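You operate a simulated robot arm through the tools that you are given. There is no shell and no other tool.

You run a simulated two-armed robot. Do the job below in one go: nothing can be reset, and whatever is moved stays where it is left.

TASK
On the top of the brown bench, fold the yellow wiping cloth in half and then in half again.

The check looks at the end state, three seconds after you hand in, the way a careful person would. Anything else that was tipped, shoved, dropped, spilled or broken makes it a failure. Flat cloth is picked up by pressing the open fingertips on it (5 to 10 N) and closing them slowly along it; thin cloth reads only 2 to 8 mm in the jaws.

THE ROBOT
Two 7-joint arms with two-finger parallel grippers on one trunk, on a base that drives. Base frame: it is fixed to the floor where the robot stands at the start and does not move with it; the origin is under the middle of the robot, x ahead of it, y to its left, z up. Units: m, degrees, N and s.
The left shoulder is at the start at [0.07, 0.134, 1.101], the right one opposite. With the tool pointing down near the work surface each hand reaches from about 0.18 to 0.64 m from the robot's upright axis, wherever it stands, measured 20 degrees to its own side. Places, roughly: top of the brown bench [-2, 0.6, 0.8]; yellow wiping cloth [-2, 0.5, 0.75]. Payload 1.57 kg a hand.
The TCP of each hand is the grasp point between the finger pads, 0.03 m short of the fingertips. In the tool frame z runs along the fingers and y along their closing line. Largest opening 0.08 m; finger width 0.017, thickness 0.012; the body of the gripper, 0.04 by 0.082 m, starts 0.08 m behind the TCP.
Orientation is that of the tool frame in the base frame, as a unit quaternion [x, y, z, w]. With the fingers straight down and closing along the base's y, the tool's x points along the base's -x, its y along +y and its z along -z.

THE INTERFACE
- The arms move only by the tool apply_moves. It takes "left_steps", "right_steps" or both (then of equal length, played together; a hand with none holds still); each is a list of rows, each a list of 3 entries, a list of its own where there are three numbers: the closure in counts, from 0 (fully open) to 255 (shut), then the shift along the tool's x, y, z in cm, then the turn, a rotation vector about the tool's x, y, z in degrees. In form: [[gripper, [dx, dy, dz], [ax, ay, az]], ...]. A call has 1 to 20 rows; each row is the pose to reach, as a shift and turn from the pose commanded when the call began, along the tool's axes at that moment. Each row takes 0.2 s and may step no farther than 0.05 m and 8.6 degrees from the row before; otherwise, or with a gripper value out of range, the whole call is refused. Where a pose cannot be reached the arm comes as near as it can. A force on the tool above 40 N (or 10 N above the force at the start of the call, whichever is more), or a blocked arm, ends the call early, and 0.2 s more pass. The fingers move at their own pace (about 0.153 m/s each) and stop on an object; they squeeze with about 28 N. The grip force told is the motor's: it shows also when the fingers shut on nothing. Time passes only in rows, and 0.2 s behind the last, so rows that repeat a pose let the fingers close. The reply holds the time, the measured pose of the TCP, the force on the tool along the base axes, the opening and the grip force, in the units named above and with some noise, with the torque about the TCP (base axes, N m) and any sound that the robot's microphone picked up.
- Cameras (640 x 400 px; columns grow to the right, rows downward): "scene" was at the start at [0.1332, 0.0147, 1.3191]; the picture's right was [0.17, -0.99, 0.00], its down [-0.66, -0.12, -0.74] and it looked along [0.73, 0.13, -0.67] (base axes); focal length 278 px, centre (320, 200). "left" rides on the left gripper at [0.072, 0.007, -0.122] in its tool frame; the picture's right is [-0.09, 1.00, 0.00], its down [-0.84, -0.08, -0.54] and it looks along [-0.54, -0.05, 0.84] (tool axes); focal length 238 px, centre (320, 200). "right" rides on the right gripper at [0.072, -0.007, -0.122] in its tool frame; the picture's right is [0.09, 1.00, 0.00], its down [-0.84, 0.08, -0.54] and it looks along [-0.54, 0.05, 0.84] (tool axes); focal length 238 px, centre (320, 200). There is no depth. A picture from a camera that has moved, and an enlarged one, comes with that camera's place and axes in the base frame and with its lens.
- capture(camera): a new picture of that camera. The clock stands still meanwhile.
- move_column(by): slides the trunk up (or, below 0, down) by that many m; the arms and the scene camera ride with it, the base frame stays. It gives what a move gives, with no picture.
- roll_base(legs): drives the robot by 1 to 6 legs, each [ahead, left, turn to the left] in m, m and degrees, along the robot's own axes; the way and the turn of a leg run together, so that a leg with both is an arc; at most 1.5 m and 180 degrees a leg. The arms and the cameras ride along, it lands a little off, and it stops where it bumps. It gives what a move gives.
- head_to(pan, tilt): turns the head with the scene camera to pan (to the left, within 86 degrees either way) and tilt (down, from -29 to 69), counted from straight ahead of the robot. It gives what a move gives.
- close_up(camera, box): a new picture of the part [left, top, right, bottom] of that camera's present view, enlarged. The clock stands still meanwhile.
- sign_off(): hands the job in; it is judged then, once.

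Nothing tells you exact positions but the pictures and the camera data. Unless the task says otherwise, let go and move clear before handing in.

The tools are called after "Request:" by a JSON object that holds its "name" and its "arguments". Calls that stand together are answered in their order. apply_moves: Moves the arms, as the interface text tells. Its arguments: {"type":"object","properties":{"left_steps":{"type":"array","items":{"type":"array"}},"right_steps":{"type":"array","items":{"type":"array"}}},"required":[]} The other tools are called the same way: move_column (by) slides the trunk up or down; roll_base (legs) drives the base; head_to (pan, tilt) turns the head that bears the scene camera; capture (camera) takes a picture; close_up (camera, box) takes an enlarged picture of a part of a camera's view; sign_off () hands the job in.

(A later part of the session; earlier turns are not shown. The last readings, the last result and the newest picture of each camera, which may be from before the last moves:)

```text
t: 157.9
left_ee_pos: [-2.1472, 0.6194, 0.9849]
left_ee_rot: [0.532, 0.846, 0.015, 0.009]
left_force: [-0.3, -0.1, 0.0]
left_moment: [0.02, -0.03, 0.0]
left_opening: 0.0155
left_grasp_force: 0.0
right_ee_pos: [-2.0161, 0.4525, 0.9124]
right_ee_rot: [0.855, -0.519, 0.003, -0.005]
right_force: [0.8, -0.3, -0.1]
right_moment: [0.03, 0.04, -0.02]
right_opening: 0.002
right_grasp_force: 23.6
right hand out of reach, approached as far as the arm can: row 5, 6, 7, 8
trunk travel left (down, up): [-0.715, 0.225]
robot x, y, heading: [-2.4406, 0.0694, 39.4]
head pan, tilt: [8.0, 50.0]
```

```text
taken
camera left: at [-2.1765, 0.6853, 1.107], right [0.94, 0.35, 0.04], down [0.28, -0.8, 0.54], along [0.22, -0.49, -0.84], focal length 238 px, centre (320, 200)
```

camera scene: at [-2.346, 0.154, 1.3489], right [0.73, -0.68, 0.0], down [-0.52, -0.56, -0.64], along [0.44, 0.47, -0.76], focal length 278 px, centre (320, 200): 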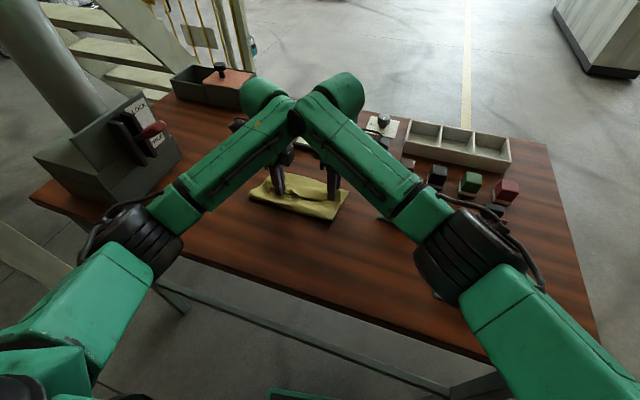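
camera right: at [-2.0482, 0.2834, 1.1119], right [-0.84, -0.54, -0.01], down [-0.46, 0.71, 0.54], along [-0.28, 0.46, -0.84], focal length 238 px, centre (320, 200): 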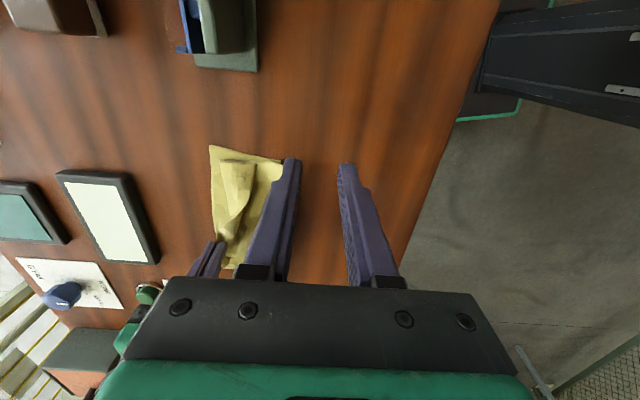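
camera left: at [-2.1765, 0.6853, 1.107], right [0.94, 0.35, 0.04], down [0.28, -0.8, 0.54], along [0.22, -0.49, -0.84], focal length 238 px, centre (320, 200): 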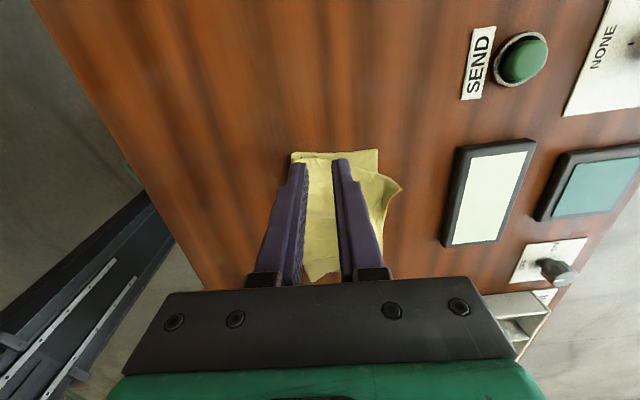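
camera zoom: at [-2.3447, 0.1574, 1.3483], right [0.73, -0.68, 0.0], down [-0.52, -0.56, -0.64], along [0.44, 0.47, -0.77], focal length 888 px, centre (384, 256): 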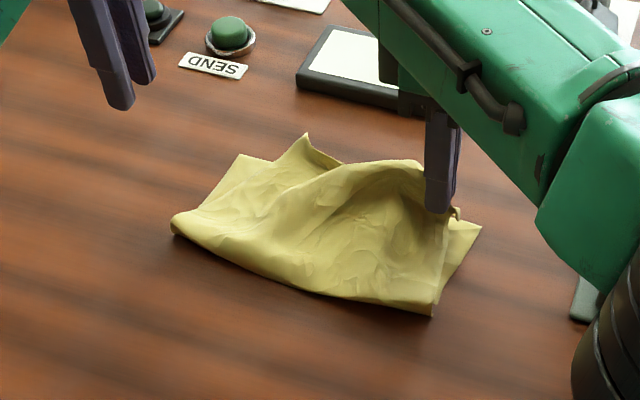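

The flap is fully turned over now. I lower the right hand and release.

Request:
{"name": "apply_moves", "arguments": {"right_steps": [[255, [0, 0.1, 1], [0, 0, 0]], [255, [0, 0.1, 2], [0, 0, 0]], [255, [0, 0.1, 2.6], [0, 0, 0]], [235, [0, 0.1, 2.7], [0, 0, 0]], [215, [0, 0.1, 2.7], [0, 0, 0]], [205, [0, 0.1, 2.7], [0, 0, 0]], [205, [0, 0.1, 2.2], [0, 0, 0]], [205, [0, 0.1, 0], [0, 0, 0]], [205, [0, 0.1, -4], [0, 0, 0]], [205, [2, 2, -7], [0, 0, 0]], [205, [5, 5, -7], [0, 0, 0]]]}}

Request:
{"name": "close_up", "arguments": {"camera": "scene", "box": [200, 120, 400, 245]}}

Request:
{"name": "capture", "arguments": {"camera": "left"}}

Request:
{"name": "capture", "arguments": {"camera": "right"}}

```text
t: 160.3
left_ee_pos: [-2.1472, 0.6173, 0.9858]
left_ee_rot: [0.531, 0.847, 0.015, 0.009]
left_force: [-0.1, 1.2, 0.3]
left_moment: [0.02, 0.01, -0.01]
left_opening: 0.0158
left_grasp_force: 0.0
right_ee_pos: [-2.038, 0.3814, 0.9805]
right_ee_rot: [0.854, -0.521, 0.003, -0.005]
right_force: [0.2, 0.4, -0.7]
right_moment: [-0.02, -0.01, 0.03]
right_opening: 0.0157
right_grasp_force: 0.0
trunk travel left (down, up): [-0.715, 0.225]
robot x, y, heading: [-2.4347, 0.0718, 38.9]
head pan, tilt: [8.0, 50.0]
```

```text
3.20 times, centred on (300, 182) of scene
camera zoom: at [-2.3437, 0.1547, 1.3485], right [0.73, -0.68, 0.0], down [-0.52, -0.56, -0.64], along [0.44, 0.47, -0.77], focal length 888 px, centre (384, 256)
```

zoom: 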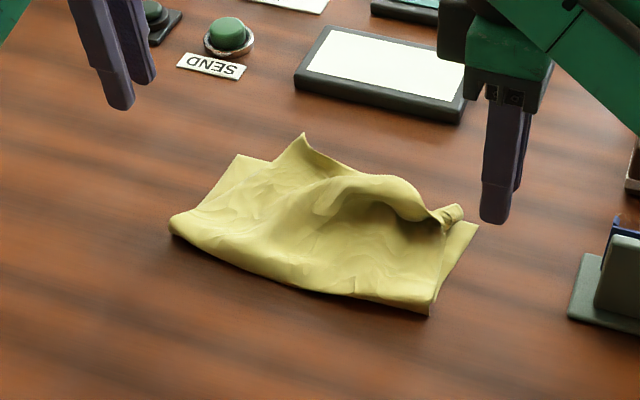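

```text
taken
camera left: at [-2.1757, 0.683, 1.1082], right [0.94, 0.35, 0.04], down [0.28, -0.8, 0.54], along [0.22, -0.49, -0.84], focal length 238 px, centre (320, 200)
```

left: 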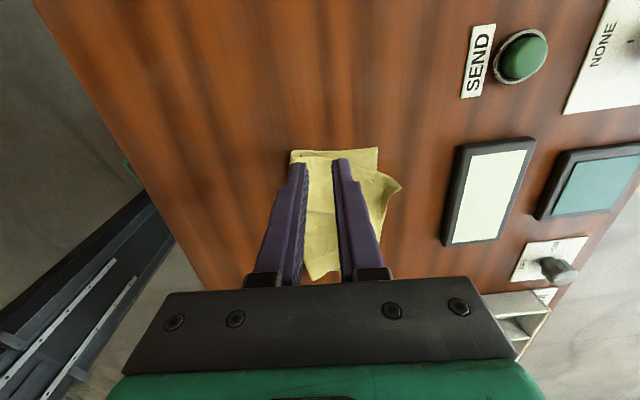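

```text
taken
camera right: at [-1.9998, 0.3204, 1.1022], right [-0.84, -0.54, -0.01], down [-0.46, 0.71, 0.54], along [-0.28, 0.46, -0.84], focal length 238 px, centre (320, 200)
```

right: 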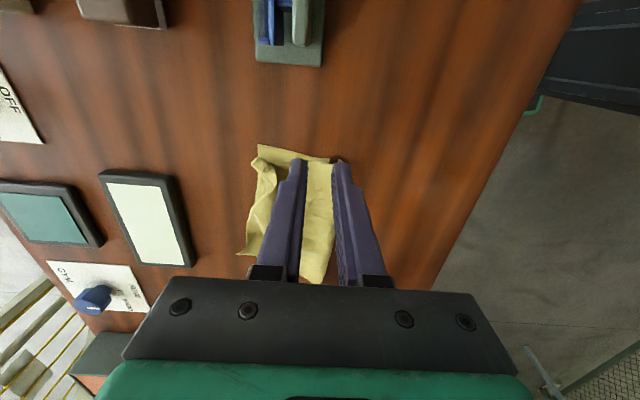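

The first fold is over; the top layer has a bulge at the middle and its left corner overshoots. I move both hands back to get a clear view.

Request:
{"name": "apply_moves", "arguments": {"left_steps": [[205, [0, -3, -1.5], [0, 0, 0]], [205, [0, -6, -3], [0, 0, 0]], [205, [0, -9, -4], [0, 0, 0]]], "right_steps": [[205, [0, 3, -1.5], [0, 0, 0]], [205, [0, 6, -3], [0, 0, 0]], [205, [0, 9, -4], [0, 0, 0]]]}}

Request:
{"name": "close_up", "arguments": {"camera": "left", "box": [320, 90, 560, 240]}}

Request:
{"name": "close_up", "arguments": {"camera": "right", "box": [100, 90, 340, 240]}}

Request:
{"name": "close_up", "arguments": {"camera": "scene", "box": [200, 120, 400, 245]}}

```text
t: 161.1
left_ee_pos: [-2.2331, 0.5804, 1.0228]
left_ee_rot: [0.532, 0.846, 0.015, 0.01]
left_force: [-0.5, -0.2, -0.1]
left_moment: [0.0, -0.03, 0.0]
left_opening: 0.0156
left_grasp_force: 0.0
right_ee_pos: [-2.1194, 0.3429, 1.0208]
right_ee_rot: [0.854, -0.52, 0.005, -0.004]
right_force: [-0.7, 0.6, -0.2]
right_moment: [-0.01, -0.04, -0.01]
right_opening: 0.0157
right_grasp_force: 0.1
trunk travel left (down, up): [-0.715, 0.225]
robot x, y, heading: [-2.4357, 0.0713, 38.9]
head pan, tilt: [8.0, 50.0]
```

```text
2.67 times, centred on (440, 165) of left
camera zoom: at [-2.2616, 0.6456, 1.1451], right [0.94, 0.35, 0.04], down [0.28, -0.8, 0.54], along [0.22, -0.5, -0.84], focal length 636 px, centre (0, 293)
```

zoom: 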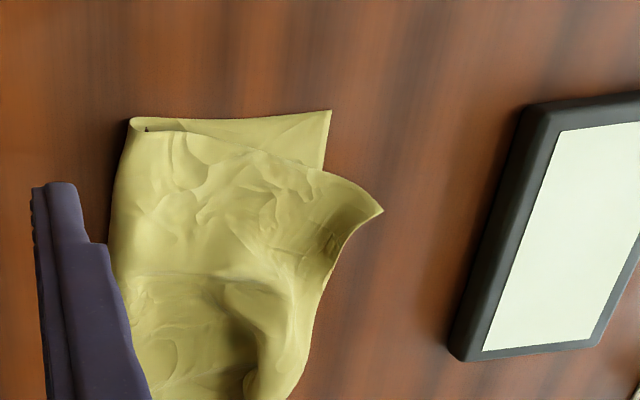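

```text
2.67 times, centred on (220, 165) of right
camera zoom: at [-2.0831, 0.2813, 1.142], right [-0.84, -0.54, -0.01], down [-0.46, 0.71, 0.54], along [-0.28, 0.46, -0.84], focal length 636 px, centre (587, 293)
```

zoom: 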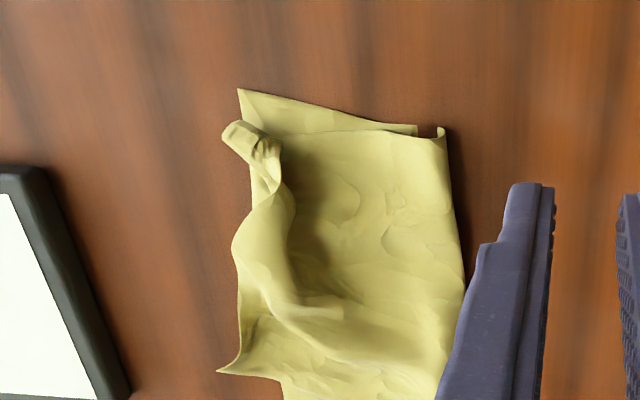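

```text
3.20 times, centred on (300, 182) of scene
camera zoom: at [-2.3471, 0.1572, 1.3485], right [0.73, -0.68, 0.0], down [-0.52, -0.56, -0.64], along [0.44, 0.47, -0.77], focal length 888 px, centre (384, 256)
```

zoom: 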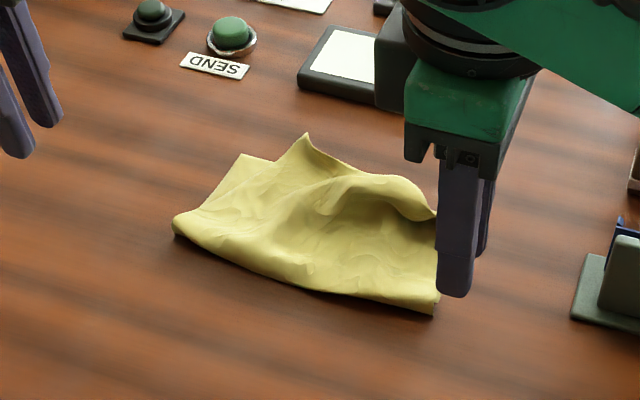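

The top layer now overhangs the far edge on the left by 3–4 cm and its edge is bunched sideways. I'll press the left fingertips on the overhanging corner and drag it back and to the left.

Request:
{"name": "apply_moves", "arguments": {"left_steps": [[255, [-2, 3.5, 0], [-4, 0, 0]], [255, [-4, 7, 0], [-8, 0, 0]], [255, [-6, 10.5, 0], [-13, 0, 0]], [255, [-8, 14, 0], [-13, 0, 0]], [255, [-9.6, 17.1, 0.5], [-13, 0, 0]], [255, [-9.6, 17.1, 4], [-13, 0, 0]], [255, [-9.6, 17.1, 7.5], [-13, 0, 0]], [255, [-9.6, 17.1, 9.5], [-13, 0, 0]], [255, [-9.6, 17.1, 9.5], [-13, 0, 0]]]}}

Request:
{"name": "capture", "arguments": {"camera": "left"}}

Request:
{"name": "close_up", "arguments": {"camera": "scene", "box": [200, 100, 400, 225]}}

```text
t: 163.1
left_ee_pos: [-2.0331, 0.569, 0.933]
left_ee_rot: [0.527, 0.839, 0.111, 0.07]
left_force: [-0.6, 0.4, 0.4]
left_moment: [-0.02, 0.04, -0.04]
left_opening: 0.0
left_grasp_force: 21.3
right_ee_pos: [-2.1186, 0.3438, 1.0199]
right_ee_rot: [0.854, -0.52, 0.004, -0.005]
right_force: [-0.4, -0.3, 0.3]
right_moment: [0.02, 0.01, 0.03]
right_opening: 0.0157
right_grasp_force: 0.1
trunk travel left (down, up): [-0.715, 0.225]
robot x, y, heading: [-2.4368, 0.0694, 39.1]
head pan, tilt: [8.0, 50.0]
```

```text
taken
camera left: at [-2.0857, 0.6225, 1.052], right [0.91, 0.33, 0.26], down [0.17, -0.85, 0.5], along [0.39, -0.41, -0.82], focal length 238 px, centre (320, 200)
```

left: 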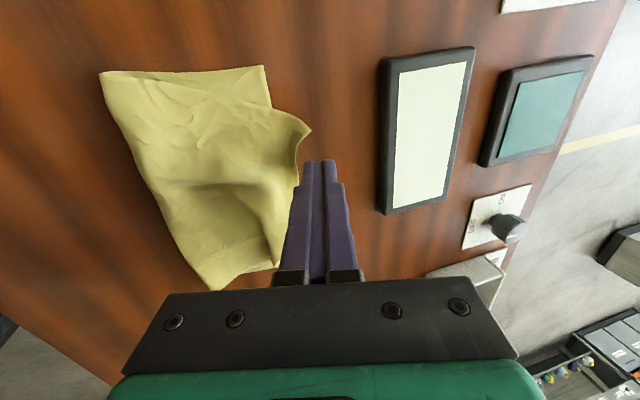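

```text
3.20 times, centred on (300, 162) of scene
camera zoom: at [-2.3452, 0.1578, 1.3484], right [0.73, -0.68, 0.0], down [-0.52, -0.56, -0.64], along [0.44, 0.47, -0.77], focal length 888 px, centre (384, 320)
```

zoom: 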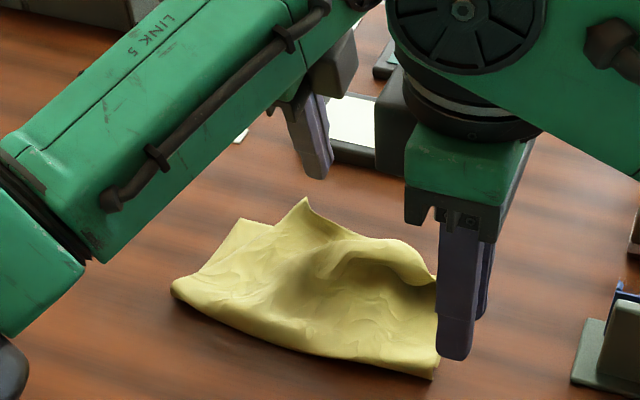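

Request:
{"name": "apply_moves", "arguments": {"left_steps": [[255, [0.8, -0.9, 1], [0, 0, 0]], [255, [0.8, -1.3, 2.5], [0, 0, 0]], [255, [0.8, -1.65, 3.8], [0, 0, 0]], [255, [0.8, -1.77, 4.29], [0, 0, 0]], [255, [0.8, -1.77, 4.29], [0, 0, 0]]]}}

Request:
{"name": "capture", "arguments": {"camera": "left"}}

```text
t: 164.3
left_ee_pos: [-2.0408, 0.5744, 0.8867]
left_ee_rot: [0.528, 0.839, 0.111, 0.069]
left_force: [1.0, -0.6, 0.1]
left_moment: [0.01, -0.01, 0.03]
left_opening: 0.0
left_grasp_force: 21.8
right_ee_pos: [-2.1184, 0.3444, 1.0198]
right_ee_rot: [0.854, -0.52, 0.004, -0.005]
right_force: [0.4, 0.3, -0.2]
right_moment: [0.01, 0.02, 0.0]
right_opening: 0.0158
right_grasp_force: 0.1
trunk travel left (down, up): [-0.715, 0.225]
robot x, y, heading: [-2.4372, 0.0679, 39.2]
head pan, tilt: [8.0, 50.0]
```

```text
taken
camera left: at [-2.0944, 0.6271, 1.0059], right [0.91, 0.33, 0.26], down [0.17, -0.85, 0.5], along [0.39, -0.41, -0.82], focal length 238 px, centre (320, 200)
```

left: 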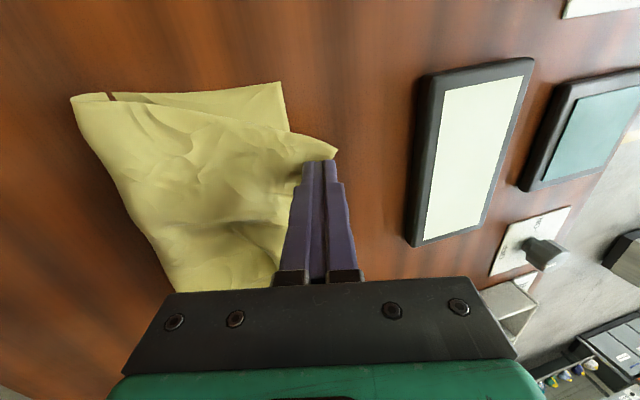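

Request:
{"name": "apply_moves", "arguments": {"left_steps": [[255, [0, -0.04, 0.15], [0, 0, 0]], [255, [0, -0.08, 0.3], [0, 0, 0]], [255, [0, -0.08, 0.3], [0, 0, 0]]]}}

```text
t: 165.1
left_ee_pos: [-2.0404, 0.5739, 0.8842]
left_ee_rot: [0.527, 0.84, 0.111, 0.069]
left_force: [1.1, -0.4, -0.6]
left_moment: [0.0, 0.01, -0.02]
left_opening: 0.0
left_grasp_force: 21.6
right_ee_pos: [-2.1184, 0.3429, 1.0198]
right_ee_rot: [0.854, -0.519, 0.004, -0.005]
right_force: [0.7, 0.8, 0.0]
right_moment: [-0.04, 0.01, -0.02]
right_opening: 0.0159
right_grasp_force: 0.1
trunk travel left (down, up): [-0.715, 0.225]
robot x, y, heading: [-2.4393, 0.0701, 39.2]
head pan, tilt: [8.0, 50.0]
```

Request:
{"name": "apply_moves", "arguments": {"left_steps": [[255, [0, -0.03, 0.12], [0, 0, 0]], [255, [0, -0.05, 0.2], [0, 0, 0]], [255, [0, -0.05, 0.2], [0, 0, 0]]]}}

```text
t: 165.9
left_ee_pos: [-2.0426, 0.5753, 0.8834]
left_ee_rot: [0.527, 0.84, 0.112, 0.07]
left_force: [-0.2, 1.6, 5.0]
left_moment: [0.04, 0.02, -0.04]
left_opening: 0.0
left_grasp_force: 21.2
right_ee_pos: [-2.1188, 0.343, 1.0199]
right_ee_rot: [0.855, -0.519, 0.004, -0.005]
right_force: [-0.6, -0.4, -0.2]
right_moment: [-0.01, 0.01, 0.03]
right_opening: 0.0155
right_grasp_force: 0.1
trunk travel left (down, up): [-0.715, 0.225]
robot x, y, heading: [-2.4352, 0.0726, 39.2]
head pan, tilt: [8.0, 50.0]
```

Request:
{"name": "apply_moves", "arguments": {"left_steps": [[255, [0.4, -0.29, -0.075], [0, 0, 0]], [255, [0.8, -0.58, -0.15], [0, 0, 0]], [255, [1.2, -0.87, -0.225], [0, 0, 0]], [255, [1.6, -1.16, -0.3], [0, 0, 0]], [255, [2.0, -1.45, -0.375], [0, 0, 0]]]}}

Request:
{"name": "capture", "arguments": {"camera": "left"}}

```text
t: 167.1
left_ee_pos: [-2.0638, 0.5855, 0.883]
left_ee_rot: [0.528, 0.839, 0.111, 0.069]
left_force: [0.6, -1.0, 8.1]
left_moment: [0.0, -0.04, -0.03]
left_opening: 0.0001
left_grasp_force: 20.6
right_ee_pos: [-2.1195, 0.3434, 1.0207]
right_ee_rot: [0.854, -0.52, 0.003, -0.005]
right_force: [0.2, 0.8, 0.3]
right_moment: [0.0, 0.01, 0.0]
right_opening: 0.0156
right_grasp_force: 0.1
trunk travel left (down, up): [-0.715, 0.225]
robot x, y, heading: [-2.4409, 0.0683, 39.1]
head pan, tilt: [8.0, 50.0]
```

```text
taken
camera left: at [-2.117, 0.6383, 1.0022], right [0.91, 0.33, 0.26], down [0.17, -0.85, 0.5], along [0.39, -0.41, -0.82], focal length 238 px, centre (320, 200)
```

left: 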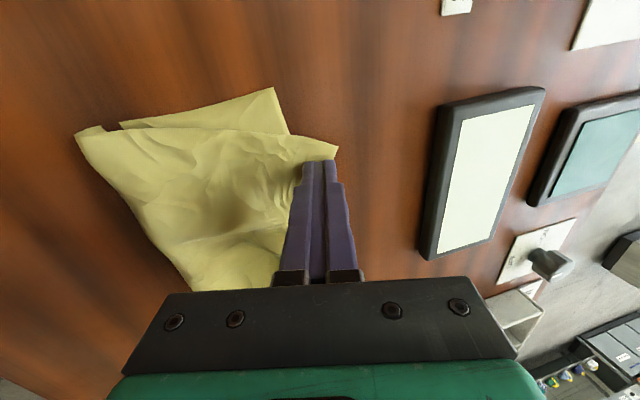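

Dragging moves both layers together, so I'll instead pick up both top corners and re-lay the top layer. I lift the left hand and roll 3 cm nearer for reach.

Request:
{"name": "apply_moves", "arguments": {"left_steps": [[255, [0, 0, -2], [3, 0, 0]], [200, [0, 0, -5], [8, 0, 0]], [172, [0, -1, -7], [12, 0, 0]], [172, [2, -2, -9], [12, 0, 0]]]}}

Request:
{"name": "roll_base", "arguments": {"legs": [[0.03, 0, 0]]}}

Request:
{"name": "capture", "arguments": {"camera": "left"}}

Request:
{"name": "capture", "arguments": {"camera": "right"}}

Request:
{"name": "capture", "arguments": {"camera": "scene"}}

```text
t: 168.1
left_ee_pos: [-2.1119, 0.5875, 0.963]
left_ee_rot: [0.532, 0.847, 0.022, 0.014]
left_force: [-0.1, 0.0, 0.1]
left_moment: [-0.02, -0.01, -0.01]
left_opening: 0.0261
left_grasp_force: 0.2
right_ee_pos: [-2.1198, 0.3432, 1.022]
right_ee_rot: [0.855, -0.519, 0.004, -0.005]
right_force: [-0.5, 0.3, -0.1]
right_moment: [0.0, 0.01, -0.02]
right_opening: 0.0157
right_grasp_force: 0.0
trunk travel left (down, up): [-0.715, 0.225]
robot x, y, heading: [-2.4402, 0.0706, 39.0]
head pan, tilt: [8.0, 50.0]
```

```text
t: 169.0
left_ee_pos: [-2.0904, 0.6019, 0.9665]
left_ee_rot: [0.532, 0.846, 0.024, 0.014]
left_force: [-0.2, -0.2, 0.5]
left_moment: [-0.01, -0.03, 0.0]
left_opening: 0.0259
left_grasp_force: 0.1
right_ee_pos: [-2.0979, 0.3596, 1.0218]
right_ee_rot: [0.855, -0.519, 0.004, -0.006]
right_force: [0.1, 0.8, 0.8]
right_moment: [0.01, -0.02, -0.03]
right_opening: 0.0157
right_grasp_force: 0.1
trunk travel left (down, up): [-0.715, 0.225]
robot x, y, heading: [-2.4115, 0.0942, 39.1]
head pan, tilt: [8.0, 50.0]
```

```text
taken
camera left: at [-2.1213, 0.6657, 1.0876], right [0.94, 0.35, 0.06], down [0.27, -0.8, 0.54], along [0.23, -0.49, -0.84], focal length 238 px, centre (320, 200)
```

left: 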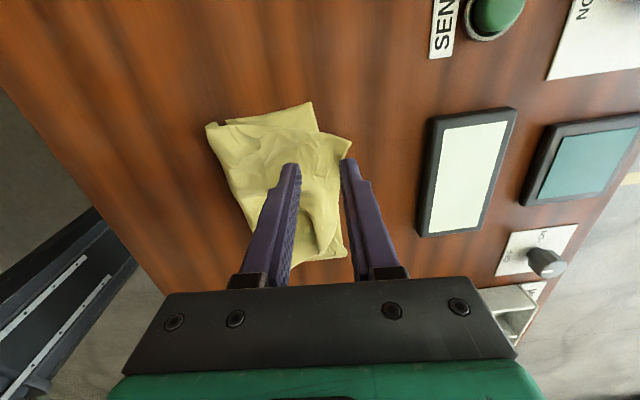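

```text
taken
camera right: at [-2.061, 0.2977, 1.1432], right [-0.84, -0.54, -0.02], down [-0.46, 0.7, 0.54], along [-0.28, 0.46, -0.84], focal length 238 px, centre (320, 200)
```

right: 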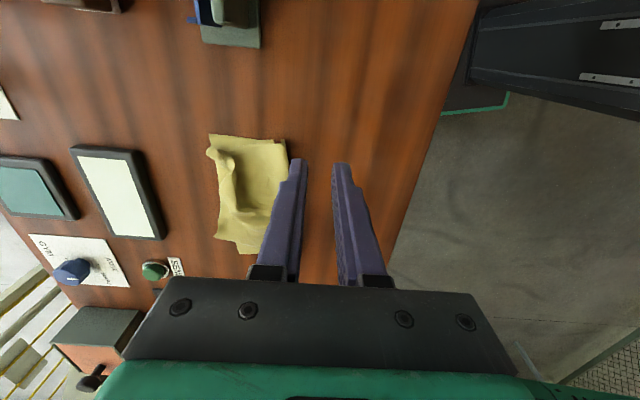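

```text
taken
camera scene: at [-2.3256, 0.1728, 1.3489], right [0.73, -0.68, 0.0], down [-0.52, -0.56, -0.65], along [0.44, 0.47, -0.76], focal length 278 px, centre (320, 200)
```

scene: 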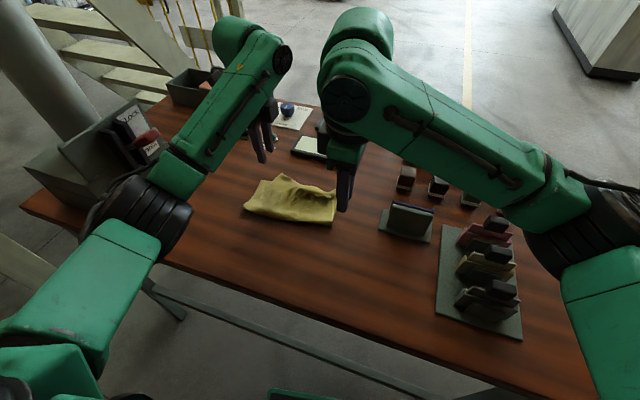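

Request:
{"name": "close_up", "arguments": {"camera": "right", "box": [170, 110, 330, 210]}}

Request:
{"name": "close_up", "arguments": {"camera": "left", "box": [190, 80, 430, 230]}}

Request:
{"name": "close_up", "arguments": {"camera": "scene", "box": [220, 150, 380, 250]}}

```text
4.00 times, centred on (250, 160) of right
camera zoom: at [-2.061, 0.2977, 1.1432], right [-0.84, -0.54, -0.02], down [-0.46, 0.7, 0.54], along [-0.28, 0.46, -0.84], focal length 953 px, centre (600, 360)
```

zoom: 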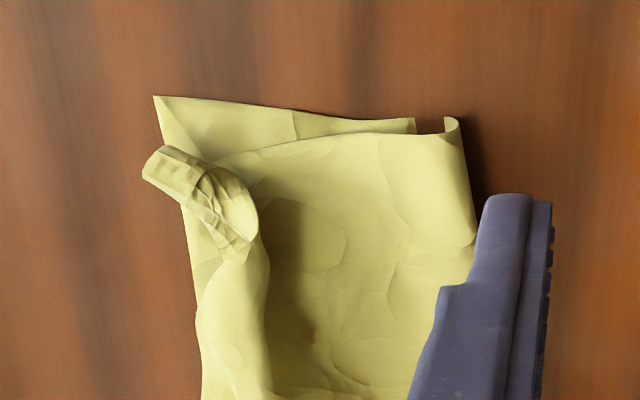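

```text
2.67 times, centred on (310, 155) of left
camera zoom: at [-2.1213, 0.6657, 1.0876], right [0.94, 0.35, 0.06], down [0.27, -0.8, 0.54], along [0.23, -0.49, -0.84], focal length 636 px, centre (347, 320)
```

zoom: 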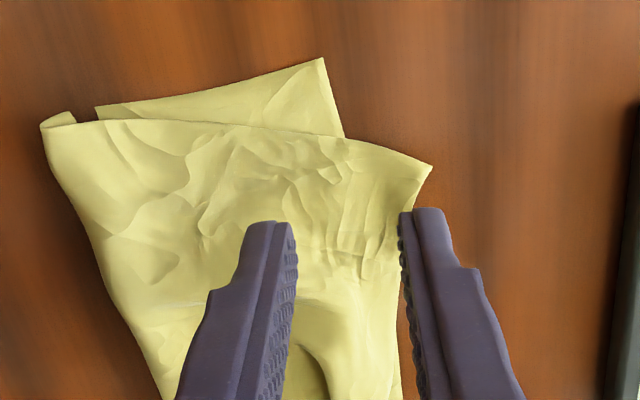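

```text
4.00 times, centred on (300, 200) of scene
camera zoom: at [-2.3256, 0.1728, 1.3489], right [0.73, -0.68, 0.0], down [-0.52, -0.56, -0.65], along [0.44, 0.47, -0.76], focal length 1110 px, centre (400, 200)
```

zoom: 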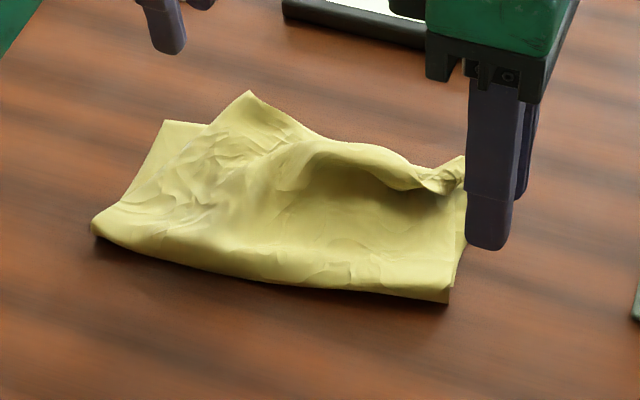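

Request:
{"name": "apply_moves", "arguments": {"left_steps": [[172, [-1, 1, 0], [1.5, 0, 0]], [172, [-2.1, 2.1, 0], [3, 0, 0]], [172, [-2.1, 2.1, 3], [3, 0, 0]], [172, [-2.1, 2.1, 6], [3, 0, 0]], [172, [-2.1, 2.1, 7.5], [3, 0, 0]], [172, [-2.1, 2.1, 7.5], [3, 0, 0]]]}}

Request:
{"name": "close_up", "arguments": {"camera": "left", "box": [190, 80, 430, 230]}}

```text
t: 170.4
left_ee_pos: [-2.0559, 0.5971, 0.8892]
left_ee_rot: [0.532, 0.847, 0.001, -0.001]
left_force: [-0.3, -0.1, 0.8]
left_moment: [0.0, 0.01, 0.01]
left_opening: 0.026
left_grasp_force: 0.1
right_ee_pos: [-2.0952, 0.3639, 1.0196]
right_ee_rot: [0.854, -0.52, 0.004, -0.004]
right_force: [0.1, 1.2, -0.1]
right_moment: [-0.01, 0.02, 0.01]
right_opening: 0.016
right_grasp_force: 0.0
trunk travel left (down, up): [-0.715, 0.225]
robot x, y, heading: [-2.4158, 0.0886, 39.3]
head pan, tilt: [8.0, 50.0]
```

```text
2.67 times, centred on (310, 155) of left
camera zoom: at [-2.0809, 0.6635, 1.0107], right [0.94, 0.35, 0.0], down [0.29, -0.79, 0.54], along [0.19, -0.51, -0.84], focal length 636 px, centre (347, 320)
```

zoom: 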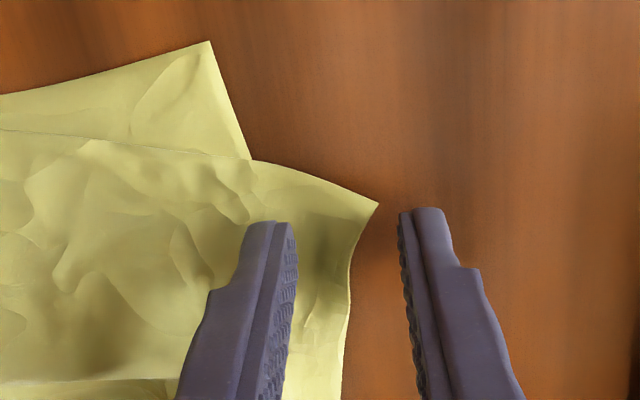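

Request:
{"name": "apply_moves", "arguments": {"left_steps": [[172, [-0.3, -0.5, 0.3], [0, 0, 0]], [172, [-0.3, -0.5, 0.6], [0, 0, 0]], [172, [-0.3, -0.5, 0.75], [0, 0, 0]], [172, [-0.3, -0.5, 0.75], [0, 0, 0]]]}}

```text
t: 171.4
left_ee_pos: [-2.0591, 0.5909, 0.8821]
left_ee_rot: [0.533, 0.846, 0.0, 0.0]
left_force: [-0.8, 0.6, 1.3]
left_moment: [-0.03, 0.07, 0.03]
left_opening: 0.0261
left_grasp_force: 0.0
right_ee_pos: [-2.0957, 0.3624, 1.0197]
right_ee_rot: [0.855, -0.519, 0.005, -0.004]
right_force: [0.5, 0.7, 0.5]
right_moment: [0.0, -0.02, 0.01]
right_opening: 0.0156
right_grasp_force: 0.1
trunk travel left (down, up): [-0.715, 0.225]
robot x, y, heading: [-2.4167, 0.0845, 39.1]
head pan, tilt: [8.0, 50.0]
```

Request:
{"name": "apply_moves", "arguments": {"left_steps": [[172, [0, 0, 0.06], [0, 0, 0]], [176, [0, 0, 0.09], [0, 0, 0]], [182, [0, 0, 0.09], [0, 0, 0]], [188, [0, 0, 0.09], [0, 0, 0]]]}}

Request:
{"name": "close_up", "arguments": {"camera": "left", "box": [190, 80, 430, 230]}}

```text
t: 172.4
left_ee_pos: [-2.0596, 0.5913, 0.882]
left_ee_rot: [0.532, 0.846, 0.0, 0.002]
left_force: [1.0, 0.3, 5.4]
left_moment: [0.01, 0.09, 0.0]
left_opening: 0.02
left_grasp_force: 0.0
right_ee_pos: [-2.0965, 0.3625, 1.0215]
right_ee_rot: [0.854, -0.52, 0.003, -0.005]
right_force: [0.0, 0.9, -0.6]
right_moment: [0.02, 0.02, -0.04]
right_opening: 0.0159
right_grasp_force: 0.1
trunk travel left (down, up): [-0.715, 0.225]
robot x, y, heading: [-2.4158, 0.0886, 39.0]
head pan, tilt: [8.0, 50.0]
```

```text
2.67 times, centred on (310, 155) of left
camera zoom: at [-2.0844, 0.6578, 1.0035], right [0.94, 0.35, 0.0], down [0.29, -0.79, 0.54], along [0.19, -0.51, -0.84], focal length 636 px, centre (347, 320)
```

zoom: 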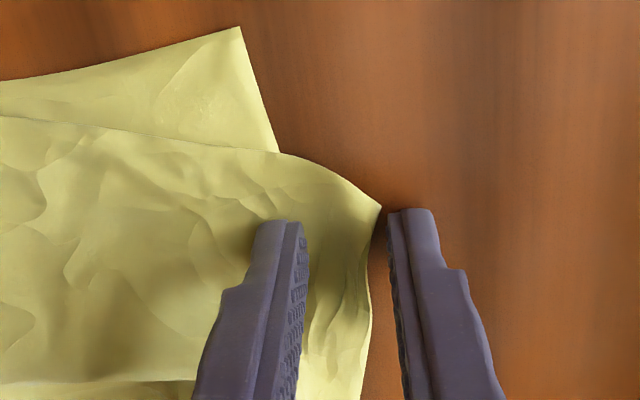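

Request:
{"name": "apply_moves", "arguments": {"left_steps": [[194, [0, 0, 0.01], [0, 0, 0]], [200, [0, 0, 0.01], [0, 0, 0]], [206, [0, 0, 0.01], [0, 0, 0]], [212, [0, 0, 0.01], [0, 0, 0]], [218, [0, 0, 0.01], [0, 0, 0]]]}}

Request:
{"name": "close_up", "arguments": {"camera": "left", "box": [190, 80, 430, 230]}}

```text
t: 173.6
left_ee_pos: [-2.06, 0.591, 0.8817]
left_ee_rot: [0.532, 0.847, 0.0, -0.001]
left_force: [-1.0, 0.0, 6.4]
left_moment: [-0.03, 0.05, 0.01]
left_opening: 0.0114
left_grasp_force: 0.0
right_ee_pos: [-2.0955, 0.3608, 1.0203]
right_ee_rot: [0.855, -0.519, 0.003, -0.006]
right_force: [0.3, 0.0, 0.0]
right_moment: [-0.01, 0.03, -0.01]
right_opening: 0.0158
right_grasp_force: 0.0
trunk travel left (down, up): [-0.715, 0.225]
robot x, y, heading: [-2.4116, 0.0917, 39.1]
head pan, tilt: [8.0, 50.0]
```

```text
2.67 times, centred on (310, 155) of left
camera zoom: at [-2.0849, 0.6574, 1.0035], right [0.94, 0.35, 0.0], down [0.29, -0.79, 0.54], along [0.19, -0.51, -0.84], focal length 636 px, centre (347, 320)
```

zoom: 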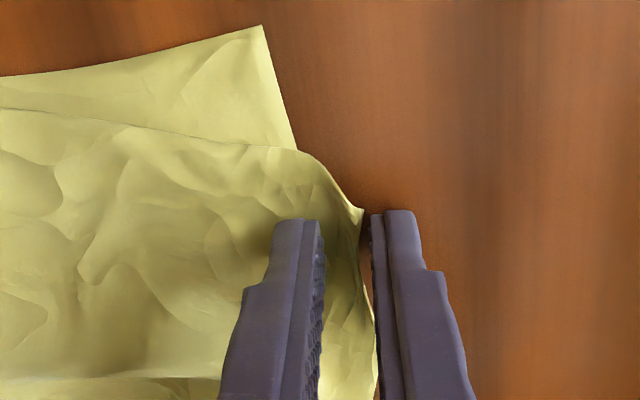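

Request:
{"name": "apply_moves", "arguments": {"left_steps": [[224, [0, 0, 0.01], [0, 0, 0]], [230, [0, 0, 0.01], [0, 0, 0]], [236, [0, 0, 0.01], [0, 0, 0]], [244, [0, 0, 0.01], [0, 0, 0]], [255, [0, 0, 0.01], [0, 0, 0]], [255, [0, 0, 0.01], [0, 0, 0]]]}}

Request:
{"name": "close_up", "arguments": {"camera": "left", "box": [190, 80, 430, 230]}}

```text
t: 175.0
left_ee_pos: [-2.06, 0.5903, 0.8823]
left_ee_rot: [0.532, 0.847, 0.0, 0.0]
left_force: [0.6, -0.6, 5.9]
left_moment: [-0.04, 0.03, 0.01]
left_opening: 0.0018
left_grasp_force: 23.9
right_ee_pos: [-2.0955, 0.3608, 1.021]
right_ee_rot: [0.854, -0.52, 0.004, -0.006]
right_force: [0.7, -0.2, -0.2]
right_moment: [-0.01, -0.01, -0.01]
right_opening: 0.0156
right_grasp_force: 0.0
trunk travel left (down, up): [-0.715, 0.225]
robot x, y, heading: [-2.4113, 0.087, 39.2]
head pan, tilt: [8.0, 50.0]
```

```text
2.67 times, centred on (310, 155) of left
camera zoom: at [-2.0848, 0.657, 1.0034], right [0.94, 0.35, 0.0], down [0.29, -0.79, 0.54], along [0.19, -0.51, -0.84], focal length 636 px, centre (347, 320)
```

zoom: 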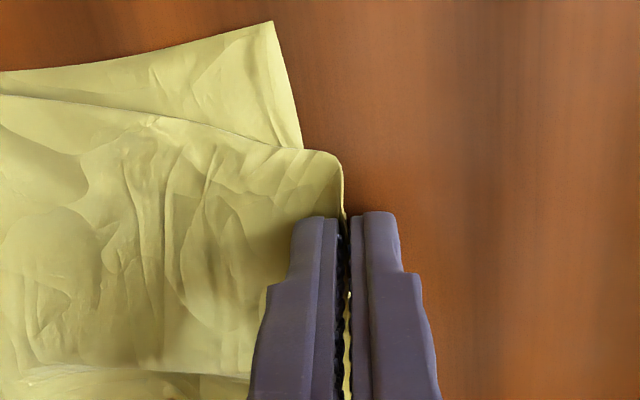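

The left hand holds the top's left corner again (1.8 mm). I lift it slightly and carry it back-left to sit over the bottom layer's corner.

Request:
{"name": "apply_moves", "arguments": {"left_steps": [[255, [0, 0, -1], [0, 0, 0]], [255, [0.3, -0.3, -2.5], [0, 0, 0]], [255, [1.0, -0.9, -3.5], [0, 0, 0]], [255, [2.0, -1.6, -3.5], [0, 0, 0]], [255, [3.0, -2.2, -3.5], [0, 0, 0]], [255, [3.3, -2.4, -3], [0, 0, 0]], [255, [3.3, -2.4, -3], [0, 0, 0]]]}}

Request:
{"name": "close_up", "arguments": {"camera": "left", "box": [140, 60, 460, 260]}}

Request:
{"name": "close_up", "arguments": {"camera": "right", "box": [170, 110, 330, 210]}}

Request:
{"name": "close_up", "arguments": {"camera": "scene", "box": [220, 150, 380, 250]}}

```text
t: 176.6
left_ee_pos: [-2.0942, 0.6105, 0.911]
left_ee_rot: [0.531, 0.847, 0.0, 0.0]
left_force: [0.0, 0.3, 1.0]
left_moment: [0.01, -0.02, 0.01]
left_opening: 0.0019
left_grasp_force: 23.8
right_ee_pos: [-2.0945, 0.3618, 1.0215]
right_ee_rot: [0.854, -0.52, 0.004, -0.004]
right_force: [0.6, -0.8, 0.5]
right_moment: [0.0, 0.0, -0.01]
right_opening: 0.0159
right_grasp_force: 0.0
trunk travel left (down, up): [-0.715, 0.225]
robot x, y, heading: [-2.4122, 0.0893, 39.2]
head pan, tilt: [8.0, 50.0]
```

```text
2.00 times, centred on (300, 160) of left
camera zoom: at [-2.1202, 0.6771, 1.0325], right [0.94, 0.35, 0.0], down [0.29, -0.79, 0.54], along [0.19, -0.51, -0.84], focal length 477 px, centre (360, 280)
```

zoom: 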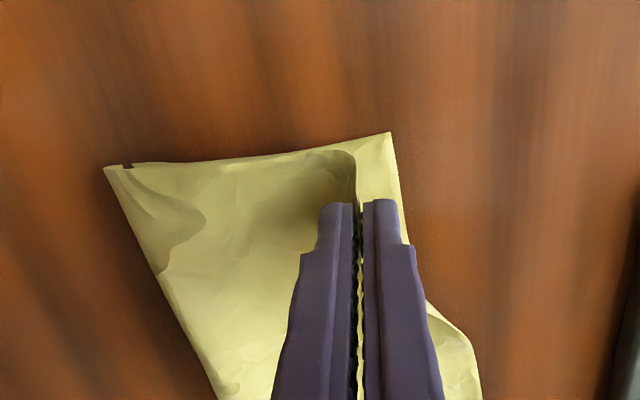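

```text
4.00 times, centred on (250, 160) of right
camera zoom: at [-2.058, 0.3004, 1.1415], right [-0.84, -0.54, -0.01], down [-0.46, 0.7, 0.54], along [-0.28, 0.46, -0.84], focal length 953 px, centre (600, 360)
```

zoom: 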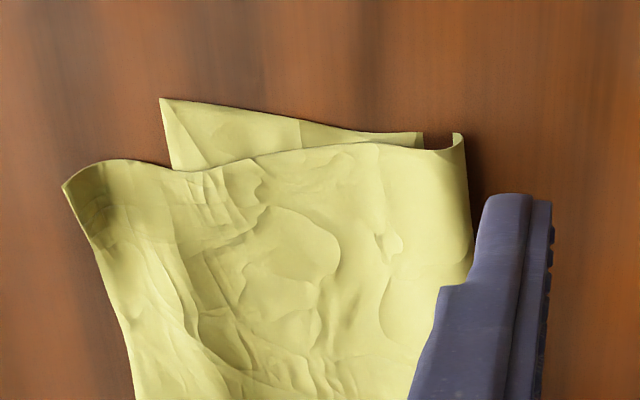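

```text
4.00 times, centred on (300, 200) of scene
camera zoom: at [-2.322, 0.1761, 1.3483], right [0.73, -0.68, 0.0], down [-0.52, -0.56, -0.64], along [0.44, 0.47, -0.77], focal length 1110 px, centre (400, 200)
```

zoom: 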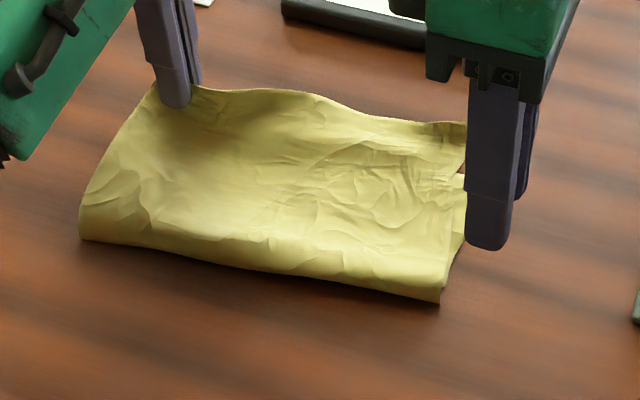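

Very good: pulling the left corner opened the right roll and the top is nearly flat. I lower the left hand and keep holding as an anchor, then look at the overshooting right corner.

Request:
{"name": "apply_moves", "arguments": {"left_steps": [[255, [0.2, 0.3, 1], [0, 0, 0]], [255, [0.3, 0.5, 2], [0, 0, 0]], [255, [0.3, 0.5, 2.6], [0, 0, 0]], [255, [0.3, 0.5, 2.6], [0, 0, 0]]]}}

Request:
{"name": "capture", "arguments": {"camera": "right"}}

Request:
{"name": "close_up", "arguments": {"camera": "right", "box": [170, 110, 330, 210]}}

```text
t: 177.6
left_ee_pos: [-2.0931, 0.6158, 0.8849]
left_ee_rot: [0.532, 0.846, 0.0, 0.0]
left_force: [-0.2, 0.1, -0.4]
left_moment: [-0.01, 0.0, 0.0]
left_opening: 0.0016
left_grasp_force: 23.2
right_ee_pos: [-2.0946, 0.3618, 1.0204]
right_ee_rot: [0.854, -0.52, 0.003, -0.006]
right_force: [-0.6, 0.5, -0.4]
right_moment: [0.04, -0.01, -0.02]
right_opening: 0.0157
right_grasp_force: 0.1
trunk travel left (down, up): [-0.715, 0.225]
robot x, y, heading: [-2.4137, 0.0873, 39.3]
head pan, tilt: [8.0, 50.0]
```

```text
taken
camera right: at [-2.058, 0.3005, 1.1415], right [-0.84, -0.54, -0.01], down [-0.46, 0.7, 0.54], along [-0.28, 0.46, -0.84], focal length 238 px, centre (320, 200)
```

right: 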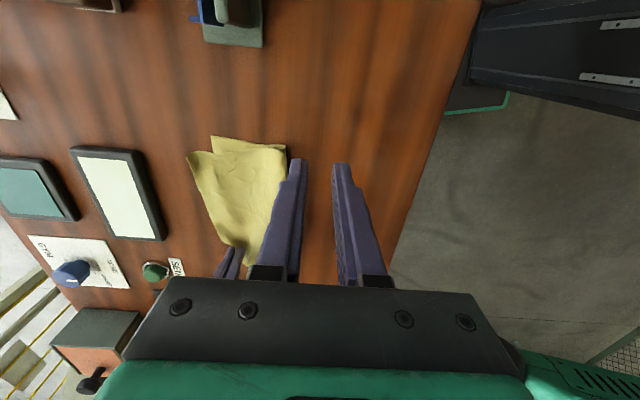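

```text
4.00 times, centred on (250, 160) of right
camera zoom: at [-2.058, 0.3005, 1.1415], right [-0.84, -0.54, -0.01], down [-0.46, 0.7, 0.54], along [-0.28, 0.46, -0.84], focal length 953 px, centre (600, 360)
```

zoom: 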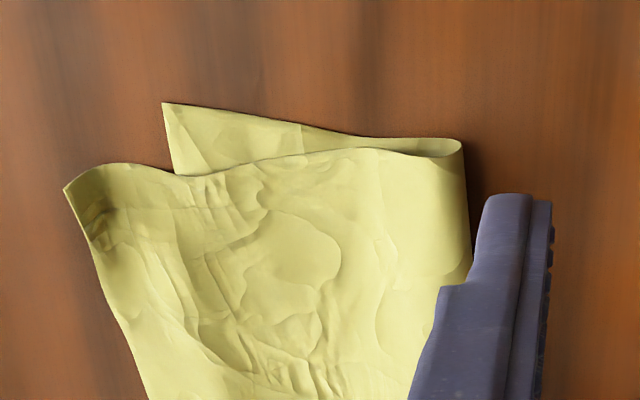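

The right corner overshoots by about 3.6 cm and is out of the right arm's reach. I release the left corner (now in place), clear the right hand, and use the left hand to fetch that corner.

Request:
{"name": "apply_moves", "arguments": {"left_steps": [[255, [0, 0, 0.1], [0, 0, 0]], [235, [0, 0, 0.15], [0, 0, 0]], [215, [0, 0, 0.15], [0, 0, 0]], [200, [0, 0, 0.15], [0, 0, 0]], [200, [0, 0, -0.5], [0, 0, 0]], [200, [0, 0, -3], [0, 0, 0]], [172, [0, 0, -7], [0, 0, 0]]], "right_steps": [[205, [2, 1, 0], [0, 0, 0]], [205, [4, 2, 0], [0, 0, 0]], [205, [6, 3, 0], [0, 0, 0]], [205, [8, 4, 0], [0, 0, 0]], [205, [10, 4, 0], [0, 0, 0]], [205, [10, 4, 0], [0, 0, 0]], [205, [10, 4, 0], [0, 0, 0]]]}}

Request:
{"name": "apply_moves", "arguments": {"left_steps": [[172, [-2.5, 0.7, 0], [0, 0, -2]], [172, [-5, 1.4, 0], [0, 0, -4]], [172, [-7.5, 2.1, 0], [0, 0, -6]], [172, [-10, 2.8, 0], [0, 0, -8]], [172, [-12.5, 3.5, 0], [0, 0, -10]], [172, [-14.8, 4.2, 0], [0, 0, -10]], [172, [-14.8, 4.2, 2], [0, 0, -10]], [172, [-14.8, 4.2, 4], [0, 0, -10]], [172, [-14.8, 4.2, 4], [0, 0, -10]]]}}

Request:
{"name": "capture", "arguments": {"camera": "left"}}

Request:
{"name": "close_up", "arguments": {"camera": "scene", "box": [220, 150, 380, 250]}}

```text
t: 179.2
left_ee_pos: [-2.0917, 0.6147, 0.9558]
left_ee_rot: [0.532, 0.847, 0.001, 0.0]
left_force: [0.0, -0.2, 1.1]
left_moment: [0.0, -0.02, 0.02]
left_opening: 0.0262
left_grasp_force: 0.1
right_ee_pos: [-2.084, 0.2531, 1.0206]
right_ee_rot: [0.854, -0.519, 0.003, -0.006]
right_force: [-0.8, -0.4, 0.6]
right_moment: [0.03, 0.01, 0.01]
right_opening: 0.0157
right_grasp_force: 0.1
trunk travel left (down, up): [-0.715, 0.225]
robot x, y, heading: [-2.4155, 0.0869, 39.1]
head pan, tilt: [8.0, 50.0]
```

```text
t: 181.2
left_ee_pos: [-1.9896, 0.4988, 0.9151]
left_ee_rot: [0.456, 0.89, 0.0, 0.0]
left_force: [-1.1, -0.1, 0.1]
left_moment: [-0.03, 0.0, 0.01]
left_opening: 0.0265
left_grasp_force: 0.0
right_ee_pos: [-2.0845, 0.2553, 1.0201]
right_ee_rot: [0.854, -0.52, 0.005, -0.006]
right_force: [0.1, 0.2, -0.7]
right_moment: [0.03, 0.02, -0.03]
right_opening: 0.0156
right_grasp_force: 0.0
trunk travel left (down, up): [-0.715, 0.225]
robot x, y, heading: [-2.4161, 0.0879, 38.9]
head pan, tilt: [8.0, 50.0]
```

```text
taken
camera left: at [-2.0262, 0.5611, 1.0367], right [0.86, 0.51, 0.0], down [0.43, -0.72, 0.54], along [0.28, -0.47, -0.84], focal length 238 px, centre (320, 200)
```

left: 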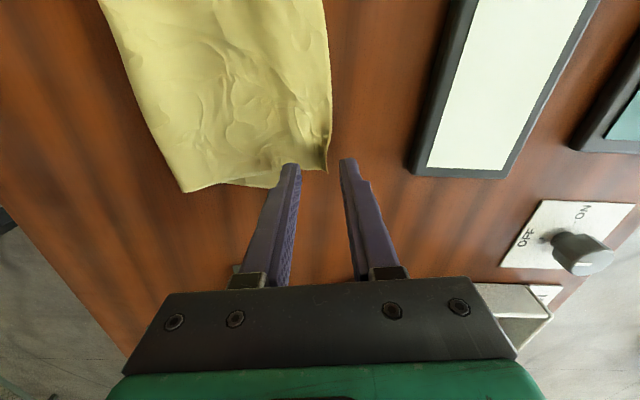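

```text
4.00 times, centred on (300, 200) of scene
camera zoom: at [-2.322, 0.1757, 1.3484], right [0.73, -0.68, 0.0], down [-0.52, -0.56, -0.64], along [0.44, 0.47, -0.77], focal length 1110 px, centre (400, 200)
```

zoom: 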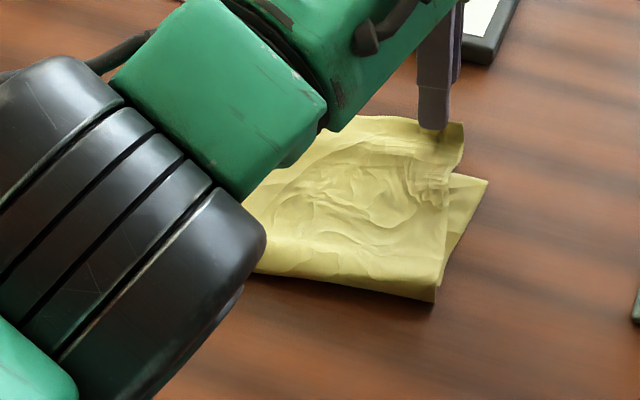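

The left fingers sit right over the corner. I go down and pinch.

Request:
{"name": "apply_moves", "arguments": {"left_steps": [[172, [0.2, 0, 1.5], [0, 0, 0]], [172, [0.2, 0, 2.7], [0, 0, 0]], [172, [0.2, 0, 3.2], [0, 0, 0]], [172, [0.2, 0, 3.35], [0, 0, 0]], [172, [0.2, 0, 3.35], [0, 0, 0]]]}}

Request:
{"name": "close_up", "arguments": {"camera": "left", "box": [190, 80, 430, 230]}}

```text
t: 182.4
left_ee_pos: [-1.9916, 0.5011, 0.8817]
left_ee_rot: [0.455, 0.89, 0.001, 0.001]
left_force: [0.7, -0.5, 2.4]
left_moment: [-0.02, 0.06, -0.01]
left_opening: 0.0259
left_grasp_force: 0.0
right_ee_pos: [-2.0841, 0.2536, 1.0202]
right_ee_rot: [0.855, -0.519, 0.004, -0.005]
right_force: [0.1, -0.5, 0.0]
right_moment: [0.04, -0.03, -0.01]
right_opening: 0.0157
right_grasp_force: 0.0
trunk travel left (down, up): [-0.715, 0.225]
robot x, y, heading: [-2.4128, 0.0891, 39.2]
head pan, tilt: [8.0, 50.0]
```

```text
2.67 times, centred on (310, 155) of left
camera zoom: at [-2.0278, 0.5624, 1.0035], right [0.86, 0.51, 0.0], down [0.43, -0.72, 0.54], along [0.28, -0.47, -0.84], focal length 636 px, centre (347, 320)
```

zoom: 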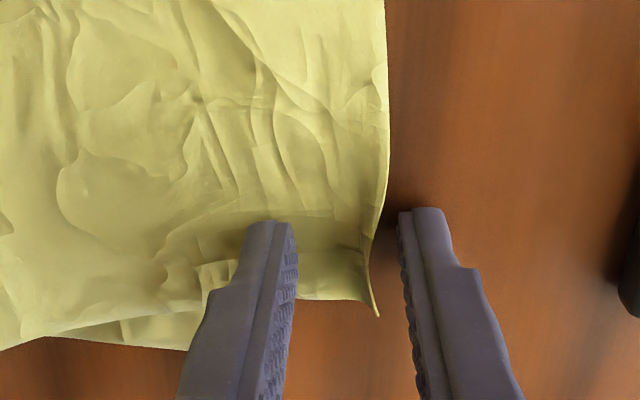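

Request:
{"name": "apply_moves", "arguments": {"left_steps": [[172, [0, 0, 0.05], [0, 0, 0]], [178, [0, 0, 0.07], [0, 0, 0]], [184, [0, 0, 0.07], [0, 0, 0]], [190, [0, 0, 0.07], [0, 0, 0]], [196, [0, 0, 0.07], [0, 0, 0]]]}}

Request:
{"name": "close_up", "arguments": {"camera": "left", "box": [190, 80, 430, 230]}}

```text
t: 183.6
left_ee_pos: [-1.991, 0.5016, 0.882]
left_ee_rot: [0.456, 0.89, 0.0, 0.001]
left_force: [0.0, 0.0, 7.7]
left_moment: [-0.08, 0.14, 0.04]
left_opening: 0.0182
left_grasp_force: 0.1
right_ee_pos: [-2.084, 0.2543, 1.0218]
right_ee_rot: [0.854, -0.52, 0.004, -0.005]
right_force: [-0.6, -0.9, -0.1]
right_moment: [-0.01, -0.01, 0.01]
right_opening: 0.0154
right_grasp_force: 0.1
trunk travel left (down, up): [-0.715, 0.225]
robot x, y, heading: [-2.4137, 0.0885, 39.0]
head pan, tilt: [8.0, 50.0]
```

```text
2.67 times, centred on (310, 155) of left
camera zoom: at [-2.0285, 0.5626, 1.0034], right [0.86, 0.51, 0.0], down [0.43, -0.72, 0.54], along [0.28, -0.47, -0.84], focal length 636 px, centre (347, 320)
```

zoom: 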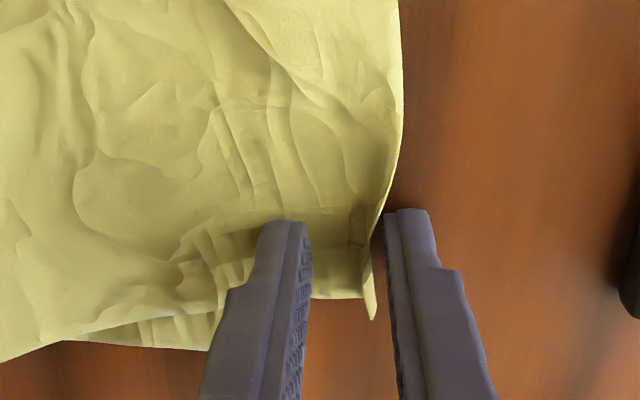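

Request:
{"name": "apply_moves", "arguments": {"left_steps": [[202, [0, 0, -0.01], [0, 0, 0]], [208, [0, 0, -0.01], [0, 0, 0]], [214, [0, 0, -0.01], [0, 0, 0]], [220, [0, 0, -0.01], [0, 0, 0]], [226, [0, 0, -0.01], [0, 0, 0]], [232, [0, 0, -0.01], [0, 0, 0]], [240, [0, 0, -0.01], [0, 0, 0]], [248, [0, 0, -0.01], [0, 0, 0]], [255, [0, 0, -0.01], [0, 0, 0]], [255, [0, 0, -0.01], [0, 0, 0]]]}}

Request:
{"name": "close_up", "arguments": {"camera": "left", "box": [190, 80, 430, 230]}}

```text
t: 185.8
left_ee_pos: [-1.9908, 0.5011, 0.8823]
left_ee_rot: [0.455, 0.89, 0.001, 0.001]
left_force: [0.4, -0.4, 7.1]
left_moment: [-0.01, 0.11, 0.02]
left_opening: 0.0017
left_grasp_force: 23.5
right_ee_pos: [-2.0852, 0.2547, 1.021]
right_ee_rot: [0.855, -0.519, 0.004, -0.006]
right_force: [-0.9, -0.3, 0.6]
right_moment: [0.02, 0.0, -0.03]
right_opening: 0.0158
right_grasp_force: 0.0
trunk travel left (down, up): [-0.715, 0.225]
robot x, y, heading: [-2.4158, 0.0855, 39.1]
head pan, tilt: [8.0, 50.0]
```

```text
2.67 times, centred on (310, 155) of left
camera zoom: at [-2.0284, 0.5626, 1.0032], right [0.86, 0.51, 0.0], down [0.43, -0.72, 0.54], along [0.28, -0.47, -0.84], focal length 636 px, centre (347, 320)
```

zoom: 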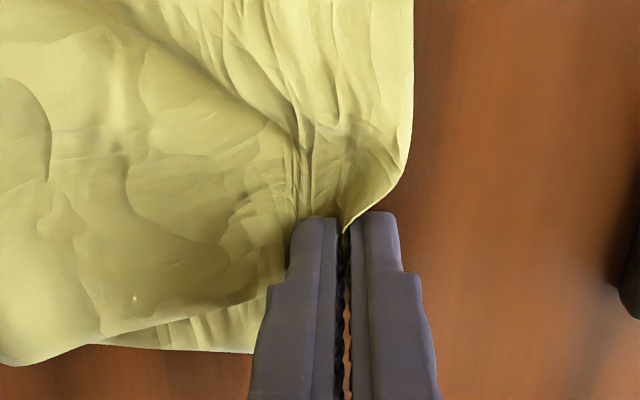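

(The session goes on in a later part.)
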